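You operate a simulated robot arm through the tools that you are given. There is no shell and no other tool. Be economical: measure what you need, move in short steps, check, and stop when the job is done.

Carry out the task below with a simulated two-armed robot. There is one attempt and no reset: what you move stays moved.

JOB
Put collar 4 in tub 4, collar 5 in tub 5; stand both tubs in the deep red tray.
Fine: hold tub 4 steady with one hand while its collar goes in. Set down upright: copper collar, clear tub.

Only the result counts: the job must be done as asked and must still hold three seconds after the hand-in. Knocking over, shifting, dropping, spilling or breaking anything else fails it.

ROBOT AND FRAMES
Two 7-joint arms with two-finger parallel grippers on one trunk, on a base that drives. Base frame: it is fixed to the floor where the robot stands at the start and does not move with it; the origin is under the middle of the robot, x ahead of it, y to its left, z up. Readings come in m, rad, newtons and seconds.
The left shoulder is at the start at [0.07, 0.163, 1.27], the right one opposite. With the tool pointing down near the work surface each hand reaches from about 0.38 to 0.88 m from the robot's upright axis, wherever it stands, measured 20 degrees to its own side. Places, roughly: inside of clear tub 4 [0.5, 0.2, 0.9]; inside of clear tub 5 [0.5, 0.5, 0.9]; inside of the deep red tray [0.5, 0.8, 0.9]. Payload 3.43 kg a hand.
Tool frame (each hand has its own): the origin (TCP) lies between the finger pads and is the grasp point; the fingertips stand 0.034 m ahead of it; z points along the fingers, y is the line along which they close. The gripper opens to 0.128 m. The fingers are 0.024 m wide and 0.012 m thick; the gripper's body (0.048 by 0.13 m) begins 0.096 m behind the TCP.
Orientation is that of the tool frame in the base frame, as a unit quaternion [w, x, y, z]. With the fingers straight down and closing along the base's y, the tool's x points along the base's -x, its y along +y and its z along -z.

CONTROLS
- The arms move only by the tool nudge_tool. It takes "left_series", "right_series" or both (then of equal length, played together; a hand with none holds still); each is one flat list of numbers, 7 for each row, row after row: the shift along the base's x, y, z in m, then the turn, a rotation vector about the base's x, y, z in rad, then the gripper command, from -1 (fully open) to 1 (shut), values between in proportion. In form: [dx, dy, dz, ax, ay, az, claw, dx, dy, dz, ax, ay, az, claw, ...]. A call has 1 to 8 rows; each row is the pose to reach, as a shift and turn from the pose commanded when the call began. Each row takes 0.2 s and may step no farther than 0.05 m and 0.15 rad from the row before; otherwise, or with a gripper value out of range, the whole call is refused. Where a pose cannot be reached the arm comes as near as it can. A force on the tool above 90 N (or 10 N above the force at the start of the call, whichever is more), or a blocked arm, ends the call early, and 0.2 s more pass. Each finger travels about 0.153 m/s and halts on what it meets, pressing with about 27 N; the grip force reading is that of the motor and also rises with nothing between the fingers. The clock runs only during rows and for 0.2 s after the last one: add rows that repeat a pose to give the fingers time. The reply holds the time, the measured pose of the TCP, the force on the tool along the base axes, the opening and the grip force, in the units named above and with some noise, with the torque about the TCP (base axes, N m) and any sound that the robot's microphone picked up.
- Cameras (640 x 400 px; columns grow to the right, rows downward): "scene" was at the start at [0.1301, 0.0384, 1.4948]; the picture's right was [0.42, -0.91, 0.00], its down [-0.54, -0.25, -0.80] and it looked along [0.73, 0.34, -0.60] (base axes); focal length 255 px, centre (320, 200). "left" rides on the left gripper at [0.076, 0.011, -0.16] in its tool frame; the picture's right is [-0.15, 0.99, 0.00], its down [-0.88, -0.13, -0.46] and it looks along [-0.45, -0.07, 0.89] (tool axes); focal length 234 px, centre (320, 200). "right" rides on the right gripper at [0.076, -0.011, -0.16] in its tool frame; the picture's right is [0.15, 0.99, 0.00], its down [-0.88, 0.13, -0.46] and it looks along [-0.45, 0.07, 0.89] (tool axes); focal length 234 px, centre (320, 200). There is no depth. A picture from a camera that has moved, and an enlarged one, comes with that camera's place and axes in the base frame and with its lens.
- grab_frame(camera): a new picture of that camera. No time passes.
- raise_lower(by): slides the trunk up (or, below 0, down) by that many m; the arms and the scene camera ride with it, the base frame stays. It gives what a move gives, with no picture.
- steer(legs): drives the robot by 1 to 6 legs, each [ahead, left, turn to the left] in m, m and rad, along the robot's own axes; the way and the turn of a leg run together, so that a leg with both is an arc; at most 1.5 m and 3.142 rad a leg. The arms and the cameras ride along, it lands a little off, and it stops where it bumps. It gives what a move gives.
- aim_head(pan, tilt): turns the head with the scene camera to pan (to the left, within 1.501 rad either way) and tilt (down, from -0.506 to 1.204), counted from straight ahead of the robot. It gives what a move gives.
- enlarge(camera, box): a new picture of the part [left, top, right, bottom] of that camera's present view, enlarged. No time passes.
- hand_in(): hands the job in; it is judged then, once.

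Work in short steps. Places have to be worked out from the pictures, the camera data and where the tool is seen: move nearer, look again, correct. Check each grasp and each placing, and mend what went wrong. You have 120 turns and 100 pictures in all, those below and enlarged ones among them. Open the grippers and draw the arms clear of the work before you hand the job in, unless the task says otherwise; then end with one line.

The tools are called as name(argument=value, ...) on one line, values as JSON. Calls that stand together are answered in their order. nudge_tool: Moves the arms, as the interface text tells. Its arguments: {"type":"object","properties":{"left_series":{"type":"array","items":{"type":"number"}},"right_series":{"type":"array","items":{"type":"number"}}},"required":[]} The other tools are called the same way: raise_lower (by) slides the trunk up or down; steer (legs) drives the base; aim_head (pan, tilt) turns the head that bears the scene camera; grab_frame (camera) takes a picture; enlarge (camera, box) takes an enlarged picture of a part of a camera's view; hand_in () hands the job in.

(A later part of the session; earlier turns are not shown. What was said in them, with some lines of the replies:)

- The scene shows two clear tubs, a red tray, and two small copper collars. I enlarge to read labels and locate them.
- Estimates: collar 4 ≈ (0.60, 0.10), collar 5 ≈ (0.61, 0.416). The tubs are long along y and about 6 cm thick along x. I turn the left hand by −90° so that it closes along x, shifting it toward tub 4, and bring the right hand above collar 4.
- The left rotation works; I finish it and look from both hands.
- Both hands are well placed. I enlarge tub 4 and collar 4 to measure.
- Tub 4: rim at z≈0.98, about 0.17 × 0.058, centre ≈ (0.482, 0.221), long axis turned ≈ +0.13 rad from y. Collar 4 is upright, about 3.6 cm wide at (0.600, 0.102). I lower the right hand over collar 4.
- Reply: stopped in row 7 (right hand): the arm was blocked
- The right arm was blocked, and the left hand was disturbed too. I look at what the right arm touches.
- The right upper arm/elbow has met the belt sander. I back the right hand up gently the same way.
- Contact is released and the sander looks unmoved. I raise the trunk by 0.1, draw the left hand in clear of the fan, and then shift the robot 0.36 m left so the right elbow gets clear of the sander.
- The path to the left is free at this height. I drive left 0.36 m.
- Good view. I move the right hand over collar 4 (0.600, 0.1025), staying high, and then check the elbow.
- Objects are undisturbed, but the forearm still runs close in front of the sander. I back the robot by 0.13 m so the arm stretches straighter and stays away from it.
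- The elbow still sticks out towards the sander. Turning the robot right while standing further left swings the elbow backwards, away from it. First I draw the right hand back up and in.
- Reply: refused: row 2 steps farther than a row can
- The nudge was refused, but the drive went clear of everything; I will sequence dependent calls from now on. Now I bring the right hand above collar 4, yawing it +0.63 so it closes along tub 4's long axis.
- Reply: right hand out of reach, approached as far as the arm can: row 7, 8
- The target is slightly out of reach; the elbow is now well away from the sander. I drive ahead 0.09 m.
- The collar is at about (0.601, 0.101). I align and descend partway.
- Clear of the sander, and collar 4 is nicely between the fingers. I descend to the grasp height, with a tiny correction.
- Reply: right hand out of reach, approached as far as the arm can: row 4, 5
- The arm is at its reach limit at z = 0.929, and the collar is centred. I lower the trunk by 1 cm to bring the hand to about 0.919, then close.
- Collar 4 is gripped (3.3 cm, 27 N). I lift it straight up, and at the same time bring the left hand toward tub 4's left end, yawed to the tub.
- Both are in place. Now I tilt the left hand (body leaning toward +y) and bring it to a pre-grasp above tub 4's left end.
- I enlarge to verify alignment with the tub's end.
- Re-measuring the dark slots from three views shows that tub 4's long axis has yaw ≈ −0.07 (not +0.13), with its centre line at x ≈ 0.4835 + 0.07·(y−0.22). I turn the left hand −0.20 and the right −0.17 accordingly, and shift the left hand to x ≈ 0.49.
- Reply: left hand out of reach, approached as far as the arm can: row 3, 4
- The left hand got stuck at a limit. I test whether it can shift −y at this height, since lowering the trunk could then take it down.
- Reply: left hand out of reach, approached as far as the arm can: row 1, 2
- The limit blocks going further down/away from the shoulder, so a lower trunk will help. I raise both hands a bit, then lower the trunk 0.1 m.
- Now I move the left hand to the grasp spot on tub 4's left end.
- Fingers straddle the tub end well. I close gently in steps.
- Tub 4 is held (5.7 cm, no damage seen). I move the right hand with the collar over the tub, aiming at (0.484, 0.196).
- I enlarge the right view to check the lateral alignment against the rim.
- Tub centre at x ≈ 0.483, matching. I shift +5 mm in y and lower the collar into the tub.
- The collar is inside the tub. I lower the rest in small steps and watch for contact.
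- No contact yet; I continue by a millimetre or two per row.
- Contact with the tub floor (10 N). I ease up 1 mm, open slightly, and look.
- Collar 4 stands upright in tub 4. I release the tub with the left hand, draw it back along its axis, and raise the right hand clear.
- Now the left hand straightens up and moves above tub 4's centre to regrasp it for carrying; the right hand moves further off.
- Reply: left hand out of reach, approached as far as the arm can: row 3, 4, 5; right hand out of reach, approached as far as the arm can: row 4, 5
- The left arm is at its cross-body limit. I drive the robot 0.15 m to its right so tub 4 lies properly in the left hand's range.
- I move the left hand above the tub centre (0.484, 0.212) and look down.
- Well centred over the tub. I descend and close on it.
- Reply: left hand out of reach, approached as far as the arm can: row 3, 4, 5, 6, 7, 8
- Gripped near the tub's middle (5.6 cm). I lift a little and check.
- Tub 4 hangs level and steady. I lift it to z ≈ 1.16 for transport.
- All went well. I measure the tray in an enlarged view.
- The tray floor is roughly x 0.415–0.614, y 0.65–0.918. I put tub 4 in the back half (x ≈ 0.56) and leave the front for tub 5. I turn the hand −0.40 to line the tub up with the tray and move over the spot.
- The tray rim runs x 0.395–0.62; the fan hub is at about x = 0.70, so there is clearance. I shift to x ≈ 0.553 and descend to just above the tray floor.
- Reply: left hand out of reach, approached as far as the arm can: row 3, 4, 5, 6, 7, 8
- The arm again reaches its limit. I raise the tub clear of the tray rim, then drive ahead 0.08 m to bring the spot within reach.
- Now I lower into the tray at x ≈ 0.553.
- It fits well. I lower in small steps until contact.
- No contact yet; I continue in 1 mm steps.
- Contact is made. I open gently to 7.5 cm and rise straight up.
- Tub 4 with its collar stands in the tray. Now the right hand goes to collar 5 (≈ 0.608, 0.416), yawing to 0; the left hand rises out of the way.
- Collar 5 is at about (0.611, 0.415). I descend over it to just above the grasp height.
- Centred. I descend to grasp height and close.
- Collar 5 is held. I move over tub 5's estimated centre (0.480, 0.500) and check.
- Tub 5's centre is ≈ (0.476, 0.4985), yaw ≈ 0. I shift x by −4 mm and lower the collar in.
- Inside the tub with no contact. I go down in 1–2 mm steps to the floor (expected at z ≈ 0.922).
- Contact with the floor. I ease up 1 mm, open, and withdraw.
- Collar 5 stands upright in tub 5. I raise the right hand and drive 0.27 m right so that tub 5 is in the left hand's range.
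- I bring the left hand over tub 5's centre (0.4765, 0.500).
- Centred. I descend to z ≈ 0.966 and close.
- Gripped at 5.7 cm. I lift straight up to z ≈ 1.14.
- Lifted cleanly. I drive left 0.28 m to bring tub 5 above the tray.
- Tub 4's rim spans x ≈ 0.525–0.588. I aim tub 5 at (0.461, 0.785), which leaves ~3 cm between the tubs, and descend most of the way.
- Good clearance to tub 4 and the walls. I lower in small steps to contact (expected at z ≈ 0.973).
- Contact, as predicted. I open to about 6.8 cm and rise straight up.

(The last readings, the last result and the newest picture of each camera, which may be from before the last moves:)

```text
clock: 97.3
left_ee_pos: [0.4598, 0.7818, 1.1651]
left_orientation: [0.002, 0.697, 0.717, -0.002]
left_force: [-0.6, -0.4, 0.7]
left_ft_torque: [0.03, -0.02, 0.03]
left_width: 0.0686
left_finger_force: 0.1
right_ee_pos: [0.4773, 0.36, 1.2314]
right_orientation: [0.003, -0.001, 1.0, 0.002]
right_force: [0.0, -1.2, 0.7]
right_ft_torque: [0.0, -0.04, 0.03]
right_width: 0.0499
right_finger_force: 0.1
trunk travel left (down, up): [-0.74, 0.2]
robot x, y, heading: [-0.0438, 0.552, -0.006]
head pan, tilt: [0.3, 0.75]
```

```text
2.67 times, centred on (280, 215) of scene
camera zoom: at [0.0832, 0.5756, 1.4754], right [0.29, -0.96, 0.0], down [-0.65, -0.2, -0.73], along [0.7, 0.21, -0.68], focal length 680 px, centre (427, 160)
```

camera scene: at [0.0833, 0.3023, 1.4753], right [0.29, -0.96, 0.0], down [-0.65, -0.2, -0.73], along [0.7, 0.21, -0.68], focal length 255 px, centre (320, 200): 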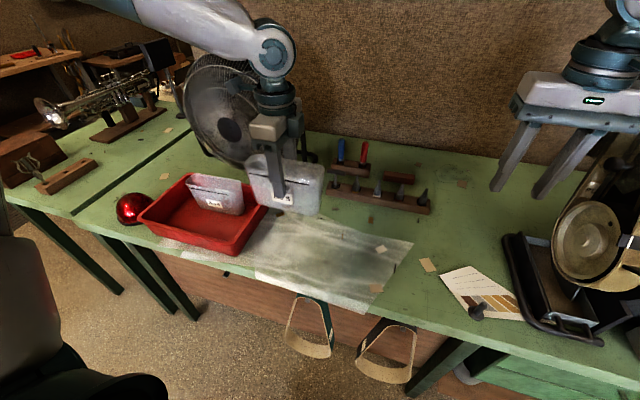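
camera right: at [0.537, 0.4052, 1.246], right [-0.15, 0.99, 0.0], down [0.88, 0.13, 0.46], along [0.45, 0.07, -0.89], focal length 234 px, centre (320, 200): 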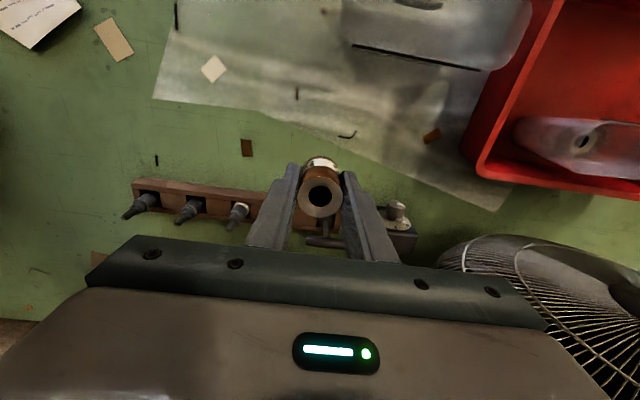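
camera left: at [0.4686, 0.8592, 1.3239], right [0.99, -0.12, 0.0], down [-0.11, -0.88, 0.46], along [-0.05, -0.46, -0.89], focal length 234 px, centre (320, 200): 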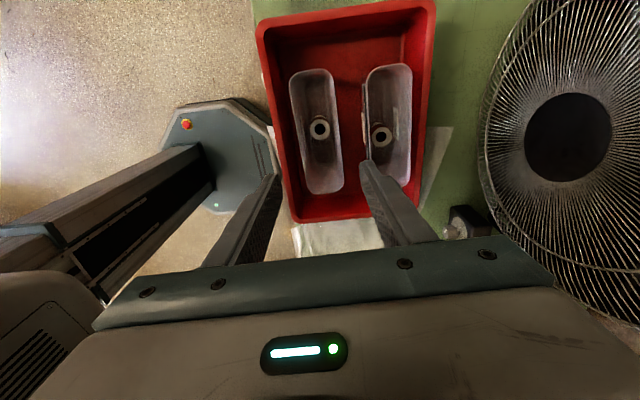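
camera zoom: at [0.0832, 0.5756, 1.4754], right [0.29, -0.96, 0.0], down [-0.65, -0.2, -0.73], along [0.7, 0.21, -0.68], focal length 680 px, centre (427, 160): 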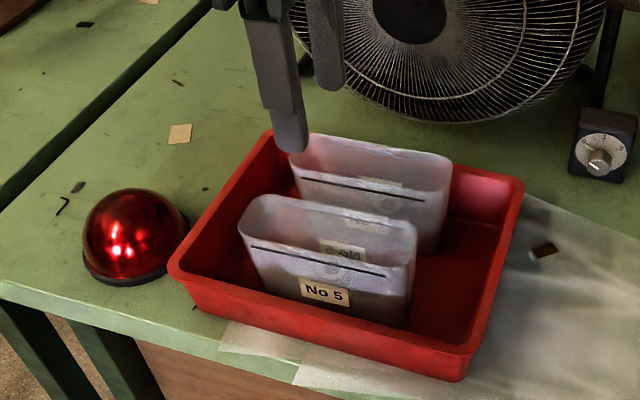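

Both tubs stand upright in the tray with upright collars. I draw both arms up and back toward the robot and open both grippers.

nudge_tool(left_series=[-0.01, 0, 0.03, 0, 0, 0, -0.3, -0.03, 0, 0.06, 0, 0, 0, -0.6, -0.06, 0, 0.09, 0, 0, 0, -1, -0.09, 0, 0.1, 0, 0, 0, -1, -0.09, 0, 0.1, 0, 0, 0, -1], right_series=[-0.01, 0, 0.02, 0, 0, 0, 0, -0.03, -0.01, 0.04, 0, 0, 0, -0.5, -0.06, -0.02, 0.06, 0, 0, 0, -1, -0.08, -0.03, 0.06, 0, 0, 0, -1, -0.08, -0.03, 0.06, 0, 0, 0, -1])

aim_head(pan=0, tilt=0.65)

grab_frame(camera="scene")

```text
clock: 98.5
left_ee_pos: [0.3726, 0.7846, 1.263]
left_orientation: [0.002, 0.698, 0.716, -0.002]
left_force: [-0.1, 0.2, -0.5]
left_ft_torque: [-0.02, 0.06, 0.0]
left_width: 0.1284
left_finger_force: 0.0
right_ee_pos: [0.3989, 0.3309, 1.288]
right_orientation: [0.002, 0.0, 1.0, 0.003]
right_force: [0.3, -0.3, -0.5]
right_ft_torque: [-0.01, 0.05, 0.0]
right_width: 0.1281
right_finger_force: 0.1
trunk travel left (down, up): [-0.74, 0.2]
robot x, y, heading: [-0.0451, 0.55, -0.007]
head pan, tilt: [0.3, 0.75]
```

```text
clock: 99.3
left_ee_pos: [0.372, 0.7855, 1.2631]
left_orientation: [0.001, 0.698, 0.717, -0.002]
left_force: [-0.2, -0.5, -0.2]
left_ft_torque: [0.02, -0.01, -0.03]
left_width: 0.128
left_finger_force: 0.0
right_ee_pos: [0.3976, 0.3308, 1.2886]
right_orientation: [0.002, 0.0, 1.0, 0.003]
right_force: [0.3, -0.6, 0.4]
right_ft_torque: [0.01, 0.0, 0.0]
right_width: 0.1281
right_finger_force: 0.2
trunk travel left (down, up): [-0.74, 0.2]
robot x, y, heading: [-0.0422, 0.5522, -0.006]
head pan, tilt: [0.0, 0.649]
```

```text
11 pictures are left
camera scene: at [0.092, 0.5517, 1.4839], right [0.0, -1.0, 0.0], down [-0.6, 0.0, -0.8], along [0.8, 0.0, -0.6], focal length 255 px, centre (320, 200)
```

scene: 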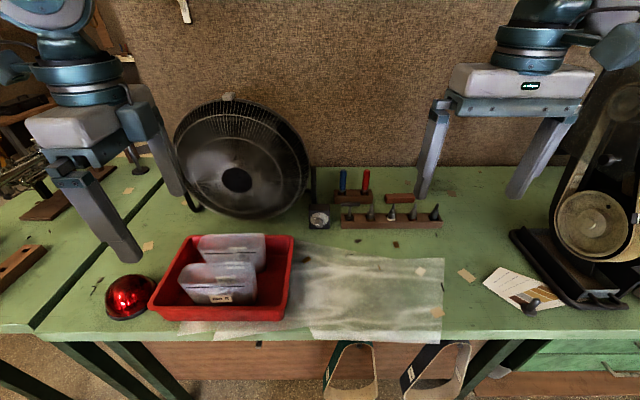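

Everything is in place, both hands are open and clear, and nothing else looks disturbed. I hand the job in.

hand_in()

```text
The job is handed in.
```

The job is handed in: collar 4 is in tub 4 (held steady by the left hand while it went in), collar 5 is in tub 5, and both tubs stand upright in the red tray. Early on the right arm bumped the belt sander, which looked unmoved in later views.
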